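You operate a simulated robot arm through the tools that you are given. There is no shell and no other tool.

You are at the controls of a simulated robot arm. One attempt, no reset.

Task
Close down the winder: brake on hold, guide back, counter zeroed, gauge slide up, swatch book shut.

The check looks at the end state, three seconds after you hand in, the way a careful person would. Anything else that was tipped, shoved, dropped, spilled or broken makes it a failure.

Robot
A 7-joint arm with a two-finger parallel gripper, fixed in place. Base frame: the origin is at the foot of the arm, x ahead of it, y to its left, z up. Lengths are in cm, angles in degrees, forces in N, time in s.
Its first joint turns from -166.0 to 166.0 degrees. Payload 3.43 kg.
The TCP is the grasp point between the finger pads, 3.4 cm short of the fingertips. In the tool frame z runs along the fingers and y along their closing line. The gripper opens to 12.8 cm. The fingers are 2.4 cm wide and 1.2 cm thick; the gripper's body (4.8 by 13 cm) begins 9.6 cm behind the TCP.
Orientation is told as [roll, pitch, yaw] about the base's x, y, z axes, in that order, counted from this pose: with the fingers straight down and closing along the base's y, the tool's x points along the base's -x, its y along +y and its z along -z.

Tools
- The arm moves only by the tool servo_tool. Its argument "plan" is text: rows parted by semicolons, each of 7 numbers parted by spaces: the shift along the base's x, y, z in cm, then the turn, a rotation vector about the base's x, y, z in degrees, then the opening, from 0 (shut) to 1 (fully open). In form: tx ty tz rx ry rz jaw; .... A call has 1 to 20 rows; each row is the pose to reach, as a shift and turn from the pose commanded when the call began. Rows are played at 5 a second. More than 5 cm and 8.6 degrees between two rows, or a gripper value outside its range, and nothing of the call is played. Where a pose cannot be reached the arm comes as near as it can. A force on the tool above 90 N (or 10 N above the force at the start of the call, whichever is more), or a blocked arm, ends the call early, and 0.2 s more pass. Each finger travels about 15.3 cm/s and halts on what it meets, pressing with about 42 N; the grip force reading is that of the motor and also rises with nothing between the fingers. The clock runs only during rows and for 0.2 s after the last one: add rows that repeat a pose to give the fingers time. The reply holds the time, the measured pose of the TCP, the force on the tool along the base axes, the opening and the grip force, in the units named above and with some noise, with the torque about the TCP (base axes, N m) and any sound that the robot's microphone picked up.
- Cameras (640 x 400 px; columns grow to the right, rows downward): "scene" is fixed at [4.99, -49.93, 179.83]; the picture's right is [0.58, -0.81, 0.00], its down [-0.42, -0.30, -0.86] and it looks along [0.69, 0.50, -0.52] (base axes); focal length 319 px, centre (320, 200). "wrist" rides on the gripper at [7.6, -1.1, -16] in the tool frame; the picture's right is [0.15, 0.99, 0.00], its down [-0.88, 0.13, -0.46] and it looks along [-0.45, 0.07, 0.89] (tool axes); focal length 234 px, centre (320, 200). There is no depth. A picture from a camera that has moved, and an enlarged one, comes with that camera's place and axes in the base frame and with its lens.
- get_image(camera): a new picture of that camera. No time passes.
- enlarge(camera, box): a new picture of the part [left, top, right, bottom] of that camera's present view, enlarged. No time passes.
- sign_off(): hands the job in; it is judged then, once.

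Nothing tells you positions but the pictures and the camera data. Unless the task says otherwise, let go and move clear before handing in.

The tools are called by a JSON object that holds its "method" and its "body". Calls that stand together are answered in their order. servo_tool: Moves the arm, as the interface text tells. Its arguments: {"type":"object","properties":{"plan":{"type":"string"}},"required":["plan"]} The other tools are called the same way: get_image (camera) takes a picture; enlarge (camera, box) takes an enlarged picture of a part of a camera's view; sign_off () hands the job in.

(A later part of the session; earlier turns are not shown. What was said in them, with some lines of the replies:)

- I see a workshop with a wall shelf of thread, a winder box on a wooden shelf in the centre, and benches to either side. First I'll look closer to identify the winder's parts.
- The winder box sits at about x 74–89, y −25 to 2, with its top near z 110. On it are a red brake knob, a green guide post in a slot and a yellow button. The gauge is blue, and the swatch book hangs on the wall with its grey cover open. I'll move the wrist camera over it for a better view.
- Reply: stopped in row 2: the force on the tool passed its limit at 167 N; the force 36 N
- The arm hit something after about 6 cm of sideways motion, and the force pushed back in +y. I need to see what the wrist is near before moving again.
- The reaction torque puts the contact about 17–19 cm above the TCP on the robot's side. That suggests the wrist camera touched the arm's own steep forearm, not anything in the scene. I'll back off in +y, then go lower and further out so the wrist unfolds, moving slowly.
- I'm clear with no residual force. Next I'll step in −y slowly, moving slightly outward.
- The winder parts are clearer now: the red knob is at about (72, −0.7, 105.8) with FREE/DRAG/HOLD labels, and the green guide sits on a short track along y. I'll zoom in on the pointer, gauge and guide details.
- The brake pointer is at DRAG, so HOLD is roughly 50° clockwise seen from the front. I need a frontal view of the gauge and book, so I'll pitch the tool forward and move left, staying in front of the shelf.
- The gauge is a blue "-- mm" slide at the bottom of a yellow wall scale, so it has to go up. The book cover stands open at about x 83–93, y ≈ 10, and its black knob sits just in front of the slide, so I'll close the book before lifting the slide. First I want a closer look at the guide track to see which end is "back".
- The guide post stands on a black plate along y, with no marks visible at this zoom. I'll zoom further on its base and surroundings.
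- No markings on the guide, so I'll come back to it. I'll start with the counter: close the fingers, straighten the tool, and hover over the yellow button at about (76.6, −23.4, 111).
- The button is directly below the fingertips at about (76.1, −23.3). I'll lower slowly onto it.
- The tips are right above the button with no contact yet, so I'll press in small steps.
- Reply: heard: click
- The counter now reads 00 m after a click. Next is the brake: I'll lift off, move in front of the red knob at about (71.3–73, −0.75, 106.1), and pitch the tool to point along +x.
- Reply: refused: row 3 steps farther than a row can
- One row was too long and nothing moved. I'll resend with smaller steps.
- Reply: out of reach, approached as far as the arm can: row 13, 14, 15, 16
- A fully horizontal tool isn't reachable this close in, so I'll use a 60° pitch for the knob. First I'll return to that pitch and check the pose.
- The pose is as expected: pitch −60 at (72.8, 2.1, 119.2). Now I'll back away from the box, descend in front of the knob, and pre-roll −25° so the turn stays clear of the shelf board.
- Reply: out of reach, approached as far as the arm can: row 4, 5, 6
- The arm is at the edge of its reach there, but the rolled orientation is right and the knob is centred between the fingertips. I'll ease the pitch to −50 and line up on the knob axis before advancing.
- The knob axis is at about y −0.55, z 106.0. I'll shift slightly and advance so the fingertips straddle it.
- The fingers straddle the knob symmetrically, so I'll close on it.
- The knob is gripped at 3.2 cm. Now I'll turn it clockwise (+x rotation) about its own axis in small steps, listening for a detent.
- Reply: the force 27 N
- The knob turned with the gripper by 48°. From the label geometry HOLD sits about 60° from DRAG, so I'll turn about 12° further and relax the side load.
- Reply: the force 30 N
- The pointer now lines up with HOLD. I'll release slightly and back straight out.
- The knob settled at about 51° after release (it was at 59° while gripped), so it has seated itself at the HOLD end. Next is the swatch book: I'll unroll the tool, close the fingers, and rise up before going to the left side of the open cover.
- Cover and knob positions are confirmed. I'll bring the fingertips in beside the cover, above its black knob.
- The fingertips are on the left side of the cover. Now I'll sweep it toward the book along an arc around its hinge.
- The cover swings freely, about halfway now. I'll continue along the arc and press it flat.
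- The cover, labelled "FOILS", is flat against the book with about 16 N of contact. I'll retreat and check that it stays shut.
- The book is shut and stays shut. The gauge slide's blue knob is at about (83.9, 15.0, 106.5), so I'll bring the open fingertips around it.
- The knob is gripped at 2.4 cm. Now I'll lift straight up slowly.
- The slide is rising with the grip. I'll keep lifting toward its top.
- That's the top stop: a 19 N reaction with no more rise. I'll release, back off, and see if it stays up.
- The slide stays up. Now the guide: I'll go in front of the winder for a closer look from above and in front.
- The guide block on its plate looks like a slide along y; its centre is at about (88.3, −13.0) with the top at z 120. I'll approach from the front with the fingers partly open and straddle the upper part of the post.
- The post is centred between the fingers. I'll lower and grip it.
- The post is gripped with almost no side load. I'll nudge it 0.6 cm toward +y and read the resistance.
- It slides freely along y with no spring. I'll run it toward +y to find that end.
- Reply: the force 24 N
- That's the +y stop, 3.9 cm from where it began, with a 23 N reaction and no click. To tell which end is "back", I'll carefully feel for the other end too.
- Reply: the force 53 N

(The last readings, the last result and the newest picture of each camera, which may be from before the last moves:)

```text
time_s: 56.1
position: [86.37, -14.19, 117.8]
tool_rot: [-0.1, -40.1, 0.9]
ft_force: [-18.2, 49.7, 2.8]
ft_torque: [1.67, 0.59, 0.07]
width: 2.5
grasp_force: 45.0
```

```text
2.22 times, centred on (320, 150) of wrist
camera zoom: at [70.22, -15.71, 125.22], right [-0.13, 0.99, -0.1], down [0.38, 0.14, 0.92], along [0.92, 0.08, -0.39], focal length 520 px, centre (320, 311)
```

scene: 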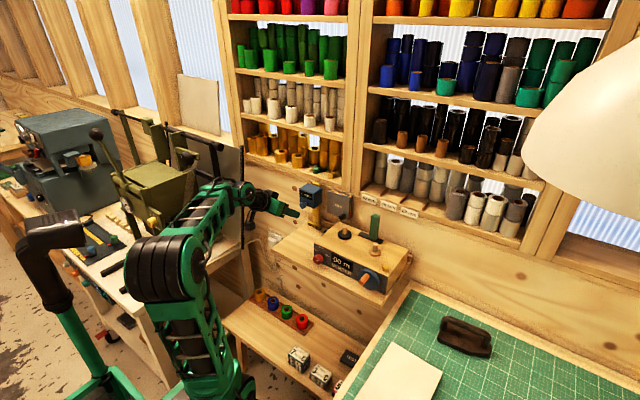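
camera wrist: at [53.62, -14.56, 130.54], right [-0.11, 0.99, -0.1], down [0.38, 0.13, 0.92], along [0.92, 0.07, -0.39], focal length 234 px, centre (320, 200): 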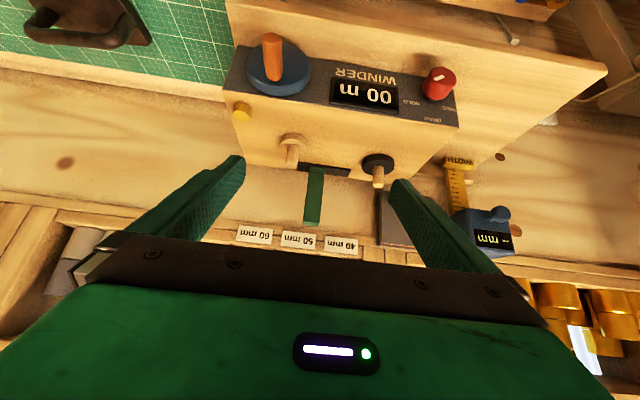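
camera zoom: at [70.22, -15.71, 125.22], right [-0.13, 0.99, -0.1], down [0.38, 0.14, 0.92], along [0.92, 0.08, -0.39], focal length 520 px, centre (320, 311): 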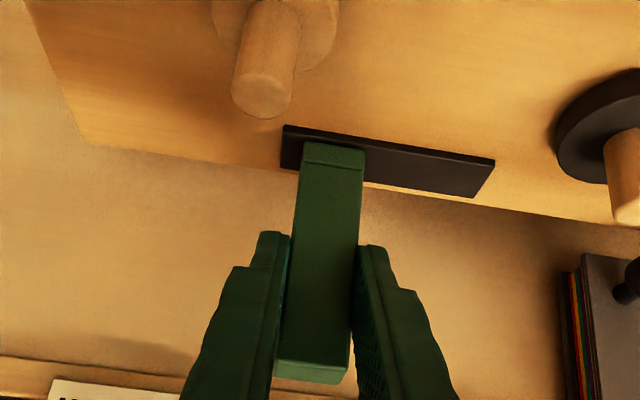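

The full travel is about 5.1 cm (y −9.1 to −14.2), and the guide began about 77% of the way toward the take-up spindle, the crank side. So "back" is the far end on the supply side (+y). I'll run it back there fully.

{"method": "servo_tool", "body": {"plan": "0 0.7 0 0 0 0 0.12;0 1.4 0 0 0 0 0.12;0 2.1 0 0 0 0 0.12;0 2.8 0 0 0 0 0.12;0 3.5 0 0 0 0 0.12;0 4.2 0 0 0 0 0.12;0 4.9 0 0 0 0 0.12;0 5.4 0 0 0 0 0.12;0 5.9 0 0 0 0 0.12;0 6.3 0 0 0 0 0.12;0 6.3 0 0 0 0 0.12"}}

{"method": "enlarge", "body": {"camera": "wrist", "box": [220, 60, 420, 240]}}

```text
time_s: 58.5
position: [86.46, -9.05, 117.81]
tool_rot: [-0.2, -40.2, -0.1]
ft_force: [-13.1, -15.2, -3.2]
ft_torque: [0.93, 0.43, 0.29]
width: 2.5
grasp_force: 45.2
```

```text
2.22 times, centred on (320, 150) of wrist
camera zoom: at [70.21, -10.21, 125.18], right [-0.11, 0.99, -0.1], down [0.38, 0.13, 0.92], along [0.92, 0.06, -0.39], focal length 520 px, centre (320, 311)
```

zoom: 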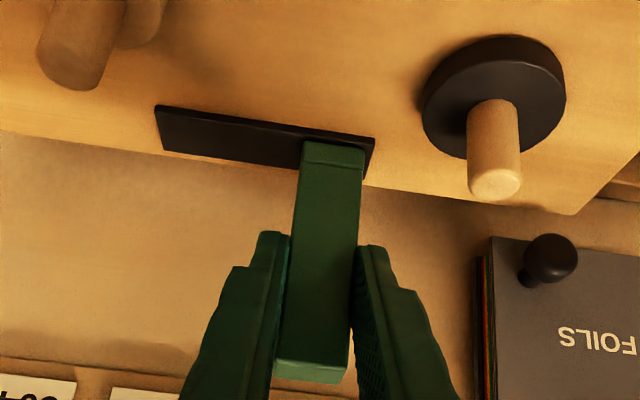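

The guide is at the +y stop. I'll release, lift clear and back away.

{"method": "servo_tool", "body": {"plan": "0 0 0 0 0 0 0.2;0 0 0 0 0 0 0.3;0 0 0 0 0 0 0.36;0 0 1.5 0 0 0 0.36;0 0 3 0 0 0 0.36;-3 0 4 0 0 0 0.36;-7 0 4.5 0 0 0 0.36;-11 0 4.5 0 0 0 0.36;-15 0 4.5 0 0 0 0.36;-18 0 4.5 0 0 0 0.36;-18 0 4.5 0 0 0 0.36"}}

{"method": "get_image", "body": {"camera": "wrist"}}

{"method": "get_image", "body": {"camera": "scene"}}

{"method": "enlarge", "body": {"camera": "scene", "box": [280, 170, 420, 300]}}

{"method": "enlarge", "body": {"camera": "scene", "box": [306, 242, 338, 270]}}

```text
time_s: 60.9
position: [68.45, -8.86, 122.12]
tool_rot: [-0.2, -40.3, 0.1]
ft_force: [0.5, 0.9, -0.5]
ft_torque: [0.01, -0.02, -0.01]
width: 4.62
grasp_force: 0.0
```

```text
taken
camera wrist: at [52.24, -9.98, 129.54], right [-0.11, 0.99, -0.1], down [0.38, 0.13, 0.92], along [0.92, 0.07, -0.39], focal length 234 px, centre (320, 200)
```

wrist: 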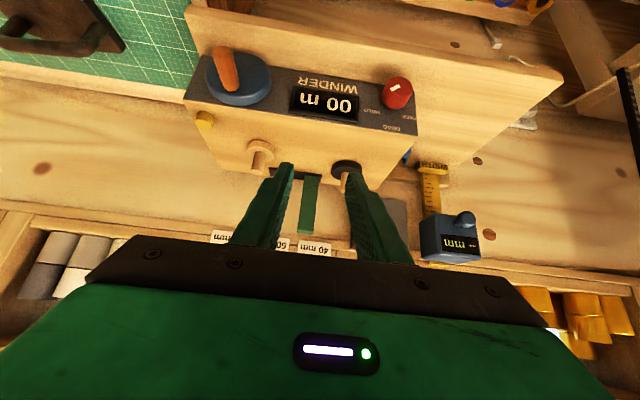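

```text
taken
```

scene: 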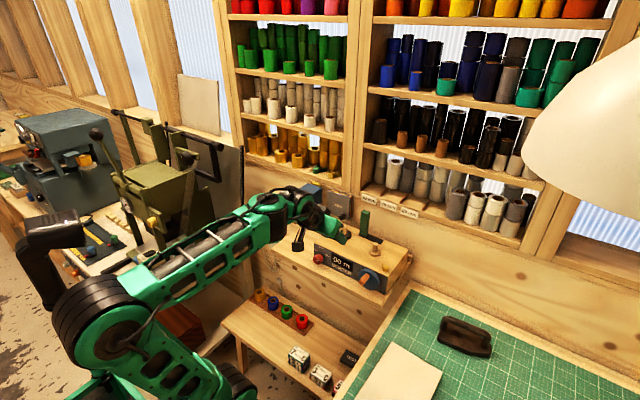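

```text
3.08 times, centred on (350, 235) of scene
camera zoom: at [4.99, -49.93, 179.83], right [0.58, -0.81, 0.0], down [-0.42, -0.3, -0.86], along [0.69, 0.5, -0.52], focal length 980 px, centre (228, 92)
```

zoom: 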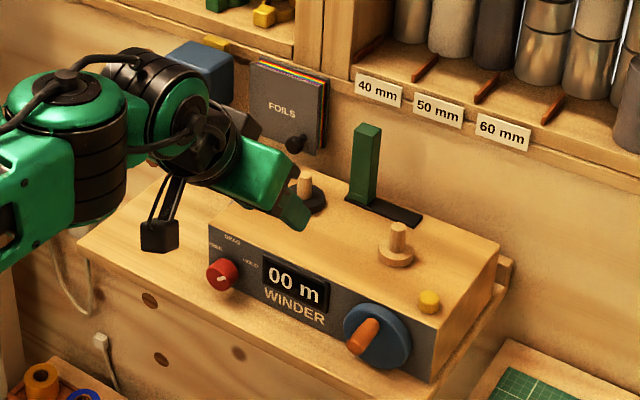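

```text
14.29 times, centred on (322, 256) of scene
camera zoom: at [4.99, -49.93, 179.83], right [0.58, -0.81, 0.0], down [-0.42, -0.3, -0.86], along [0.69, 0.5, -0.52], focal length 4552 px, centre (291, -600)
```

zoom: 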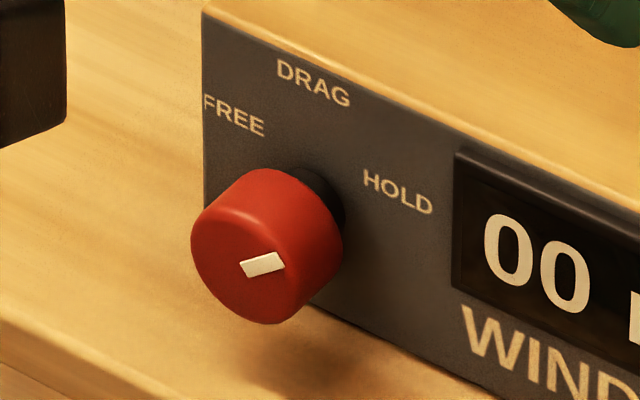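

All parts look right. I want to measure the brake pointer against HOLD more carefully, so I'll zoom the wrist view on the knob.

{"method": "enlarge", "body": {"camera": "wrist", "box": [365, 65, 430, 140]}}

{"method": "enlarge", "body": {"camera": "scene", "box": [312, 250, 328, 266]}}

```text
5.33 times, centred on (398, 102) of wrist
camera zoom: at [52.24, -9.98, 129.54], right [-0.11, 0.99, -0.1], down [0.38, 0.13, 0.92], along [0.92, 0.07, -0.39], focal length 1249 px, centre (-93, 720)
```

zoom: 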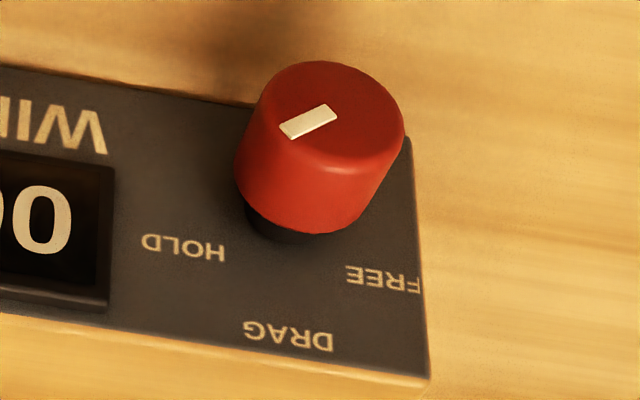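

```text
16.00 times, centred on (320, 258) of scene
camera zoom: at [4.99, -49.93, 179.83], right [0.58, -0.81, 0.0], down [-0.42, -0.3, -0.86], along [0.69, 0.5, -0.52], focal length 5098 px, centre (320, -728)
```

zoom: 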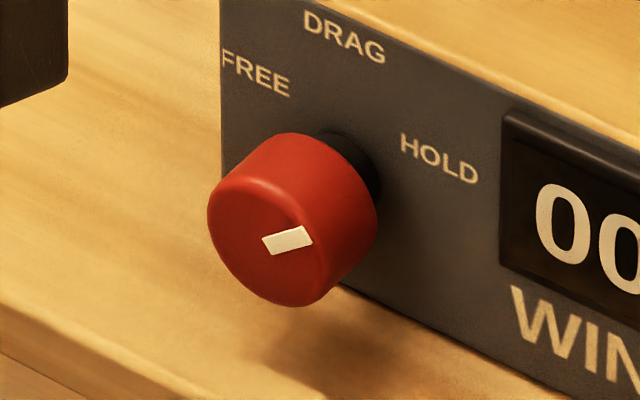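

The pointer is at about 50.5°, while the HOLD label sits near 57–60°. Re-checking forces, the knob showed no resisting torque at 59°, so the release probably dragged it back. I'll re-grip it more precisely (axis nearer y −0.65, z 105.4) and turn it the rest of the way.

{"method": "servo_tool", "body": {"plan": "-1.5 3 -1 0 -3 0 0.36;-2.2 6 -3 0 -6 0 0.36;-2.2 8.2 -6 0 -9.7 0 0.36;-2.2 8.2 -10 0 -9.7 0 0.36;-2.2 8.2 -13 0 -9.7 0 0.36;-2.2 8.2 -14.6 0 -9.7 0 0.36;-2.2 8.2 -14.6 0 -9.7 0 0.36"}}

{"method": "enlarge", "body": {"camera": "wrist", "box": [260, 140, 380, 225]}}

```text
time_s: 62.5
position: [66.35, -0.59, 107.71]
tool_rot: [-0.2, -49.9, 0.1]
ft_force: [-0.6, -0.4, 0.9]
ft_torque: [0.03, 0.01, 0.03]
width: 4.58
grasp_force: 0.0
```

```text
4.71 times, centred on (320, 182) of wrist
camera zoom: at [49.04, -1.77, 112.21], right [-0.09, 0.99, -0.11], down [0.22, 0.13, 0.97], along [0.97, 0.07, -0.23], focal length 1102 px, centre (320, 282)
```

zoom: 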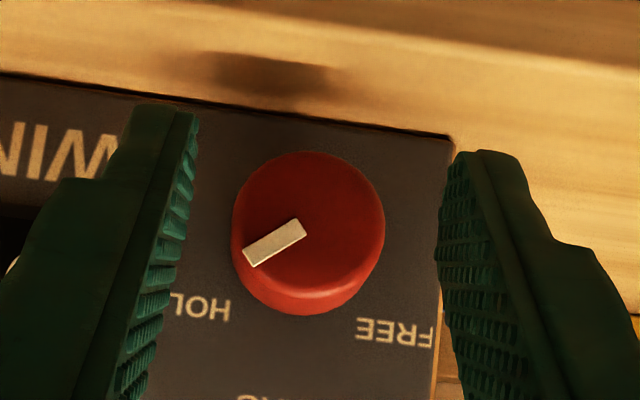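

Both views agree the pointer is at about 50° and the HOLD/FREE labels are at about ±60°. I'll advance, grip and check the side load.

{"method": "servo_tool", "body": {"plan": "1.2 -0.05 -0.1 0 0 0 0.36;2.4 -0.05 -0.1 0 0 0 0.36;3.5 -0.05 -0.1 0 0 0 0.36;3.5 -0.05 -0.1 0 0 0 0.28;3.5 -0.05 -0.1 0 0 0 0.2;3.5 -0.05 -0.1 0 0 0 0.15;3.5 -0.05 -0.1 0 0 0 0.15"}}

{"method": "enlarge", "body": {"camera": "wrist", "box": [260, 140, 380, 225]}}

```text
time_s: 64.1
position: [69.72, -0.7, 107.53]
tool_rot: [-0.2, -50.0, 0.3]
ft_force: [1.2, 16.5, 1.5]
ft_torque: [0.32, 0.0, 0.69]
width: 3.2
grasp_force: 45.3
```

```text
4.71 times, centred on (320, 182) of wrist
camera zoom: at [52.47, -1.79, 112.09], right [-0.1, 0.99, -0.11], down [0.22, 0.13, 0.97], along [0.97, 0.07, -0.23], focal length 1102 px, centre (320, 282)
```

zoom: 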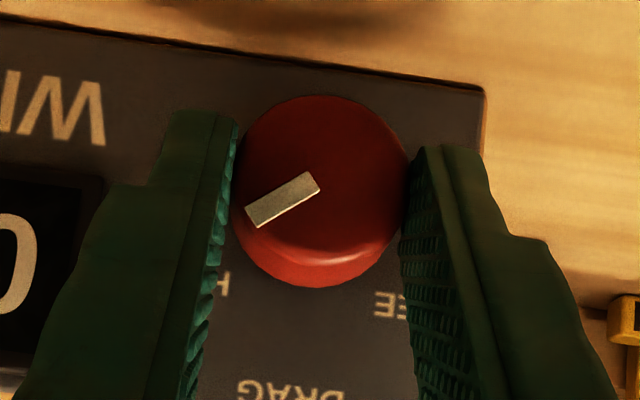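

{"method": "servo_tool", "body": {"plan": "0 0.2 0 0 0 0 0.15;0 0.2 0 0 0 0 0.15;0 0.1 0 3 0 0 0.15;0 0 -0.01 6 0 0 0.15;0 -0.15 -0.03 10 0 0 0.15;0 -0.15 -0.03 10 0 0 0.15"}}

{"method": "enlarge", "body": {"camera": "wrist", "box": [260, 140, 380, 225]}}

```text
time_s: 65.5
position: [69.65, -0.99, 107.36]
tool_rot: [15.1, -48.9, -11.6]
ft_force: [-5.1, 1.6, 5.0]
ft_torque: [-0.7, -0.04, 0.15]
width: 3.23
grasp_force: 44.7
```

```text
4.71 times, centred on (320, 182) of wrist
camera zoom: at [52.46, -2.8, 111.81], right [-0.09, 0.99, 0.06], down [0.22, -0.04, 0.98], along [0.97, 0.1, -0.21], focal length 1102 px, centre (320, 282)
```

zoom: 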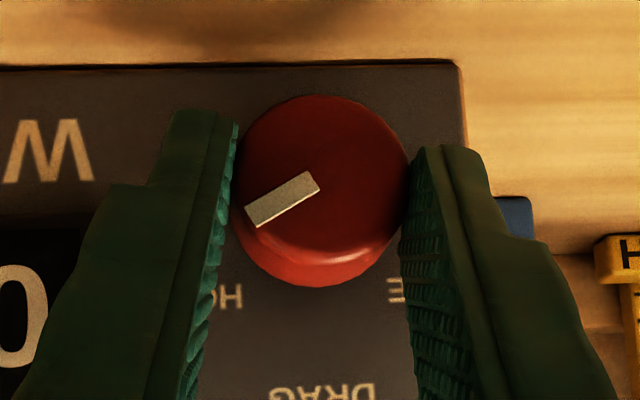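

Now there's a clear resisting torque of about 0.75 N·m at 60° and none at 50°. That means HOLD is an elastic stop or detent at about 50°. I'll release with low side load and see where it settles.

{"method": "servo_tool", "body": {"plan": "0 0 0 0 0 0 0.22;0 0 0 0 0 0 0.3;0 0 0 0 0 0 0.33;-1.5 0 0 0 0 0 0.33;-3.5 0 0.2 0 0 0 0.33;-3.5 0 0.2 0 0 0 0.33"}}

{"method": "enlarge", "body": {"camera": "wrist", "box": [260, 140, 380, 225]}}

{"method": "enlarge", "body": {"camera": "scene", "box": [312, 250, 328, 266]}}

```text
time_s: 66.9
position: [66.25, -0.98, 107.78]
tool_rot: [15.1, -48.9, -11.5]
ft_force: [-1.3, 0.1, 0.2]
ft_torque: [0.03, -0.02, 0.01]
width: 4.22
grasp_force: 0.1
```

```text
4.71 times, centred on (320, 182) of wrist
camera zoom: at [48.96, -2.87, 112.09], right [-0.09, 0.99, 0.06], down [0.22, -0.04, 0.98], along [0.97, 0.1, -0.21], focal length 1102 px, centre (320, 282)
```

zoom: 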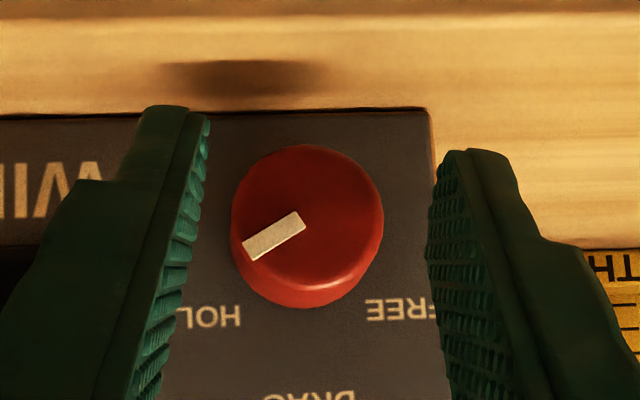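

```text
16.00 times, centred on (320, 258) of scene
camera zoom: at [4.99, -49.93, 179.83], right [0.58, -0.81, 0.0], down [-0.42, -0.3, -0.86], along [0.69, 0.5, -0.52], focal length 5098 px, centre (320, -728)
```

zoom: 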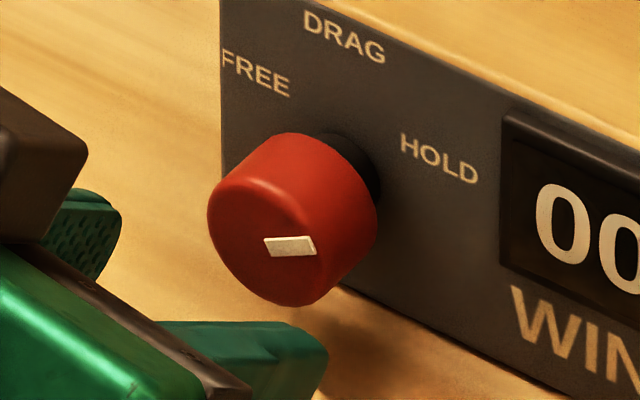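

This time it stayed at about 60°, in line with HOLD, so the knob is friction-held and the earlier release had dragged it. Now I'll withdraw to a clear position and inspect everything.

{"method": "servo_tool", "body": {"plan": "-0.3 0 2 -5 0 0 0.33;-0.3 0 5 -10 0 0 0.33;-0.3 2 9 -10 0 0 0.33;-0.3 5 13 -10 0 0 0.33;-1.5 9 14 -10 0 0 0.33;-3 13 14 -10 0 0 0.33;-4 17 14 -10 0 0 0.33;-5 21 14 -10 0 0 0.33;-6 25 14 -10 0 0 0.33;-6 25 14 -10 0 0 0.33;-6 25 14 -10 0 0 0.33"}}

{"method": "get_image", "body": {"camera": "scene"}}

{"method": "enlarge", "body": {"camera": "scene", "box": [270, 165, 420, 300]}}

{"method": "enlarge", "body": {"camera": "scene", "box": [285, 165, 365, 225]}}

{"method": "enlarge", "body": {"camera": "scene", "box": [300, 235, 390, 300]}}

{"method": "get_image", "body": {"camera": "wrist"}}

```text
time_s: 69.3
position: [60.1, 24.2, 121.92]
tool_rot: [-0.1, -49.9, 0.0]
ft_force: [0.2, -0.1, 0.0]
ft_torque: [-0.01, 0.0, 0.0]
width: 4.25
grasp_force: 0.0
```

```text
taken
```

scene: 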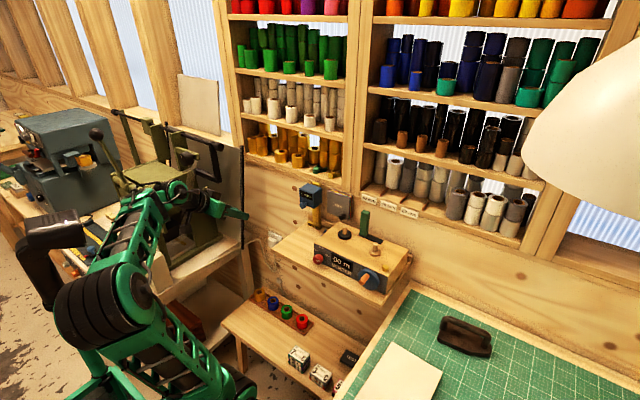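

```text
2.96 times, centred on (345, 232) of scene
camera zoom: at [4.99, -49.93, 179.83], right [0.58, -0.81, 0.0], down [-0.42, -0.3, -0.86], along [0.69, 0.5, -0.52], focal length 944 px, centre (246, 104)
```

zoom: 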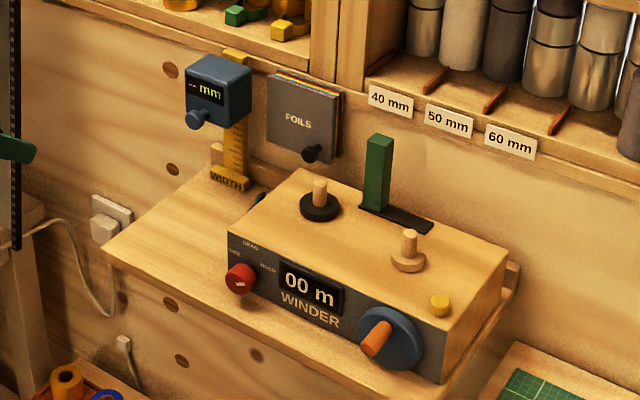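

```text
6.67 times, centred on (325, 195) of scene
camera zoom: at [4.99, -49.93, 179.83], right [0.58, -0.81, 0.0], down [-0.42, -0.3, -0.86], along [0.69, 0.5, -0.52], focal length 2124 px, centre (287, 233)
```

zoom: 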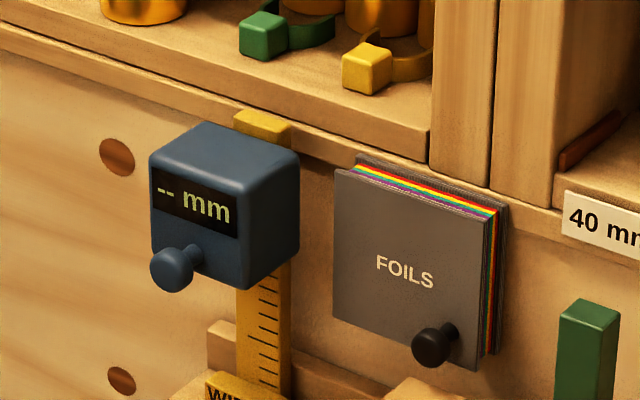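

```text
6.15 times, centred on (345, 268) of scene
camera zoom: at [4.99, -49.93, 179.83], right [0.58, -0.81, 0.0], down [-0.42, -0.3, -0.86], along [0.69, 0.5, -0.52], focal length 1961 px, centre (166, -215)
```

zoom: 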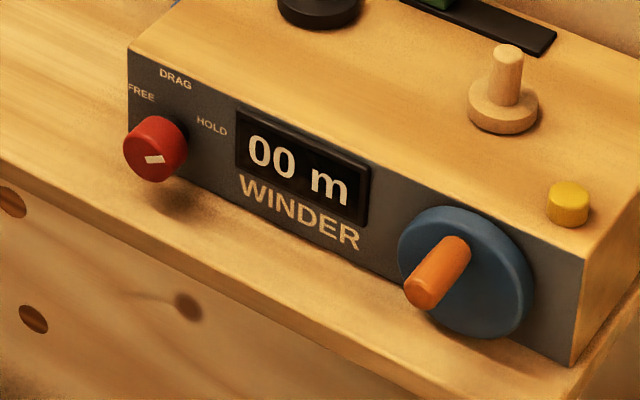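

```text
taken
camera wrist: at [42.89, 23.08, 126.49], right [-0.09, 0.99, -0.11], down [0.22, 0.13, 0.97], along [0.97, 0.07, -0.23], focal length 234 px, centre (320, 200)
```

wrist: 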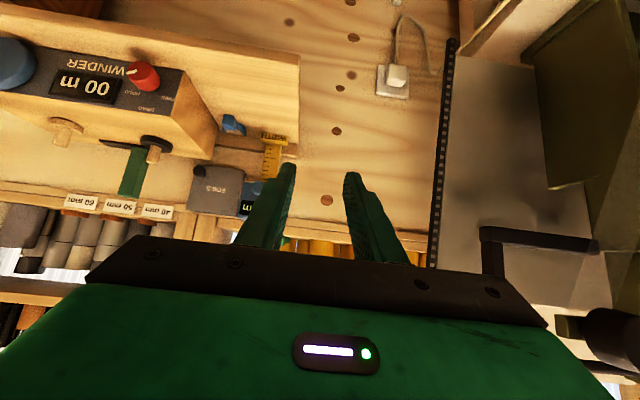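

Final check: the counter reads 00 m and the brake pointer is on HOLD. The guide is at its far end, the gauge slide is holding at the top stop, and the FOILS book is shut. The gripper is empty and clear and nothing else has moved, so I'm handing in.

{"method": "sign_off", "body": {}}

```text
The job is handed in.
```

I've closed down the winder and handed the job in; I don't have the check's result. One item, the guide's direction, rests on my judgement.

| Item | End state |
|---|---|
| Brake | Pointer at about 60°, in line with the HOLD label |
| Guide | Against its stop at the supply-side end (the brake-knob side) |
| Counter | Reads 00 m |
| Gauge slide | At its top stop, and stayed there after I let go |
| Swatch book | Shut, and stayed shut |

- **Guide direction:** nothing on the winder marks which end is "back". It had started about three quarters of the way toward the crank side, so I took the opposite end as back.
- **Brake:** on the first try the knob slipped back to about 50° when I released it. I gripped it again, turned it to HOLD, and it stayed.
- **Early bump:** on my first move the arm stopped on a 167 N force. From the torque readings I think the wrist touched the arm's own forearm. I saw nothing in the scene disturbed afterwards.

The gripper is empty and clear of the winder.
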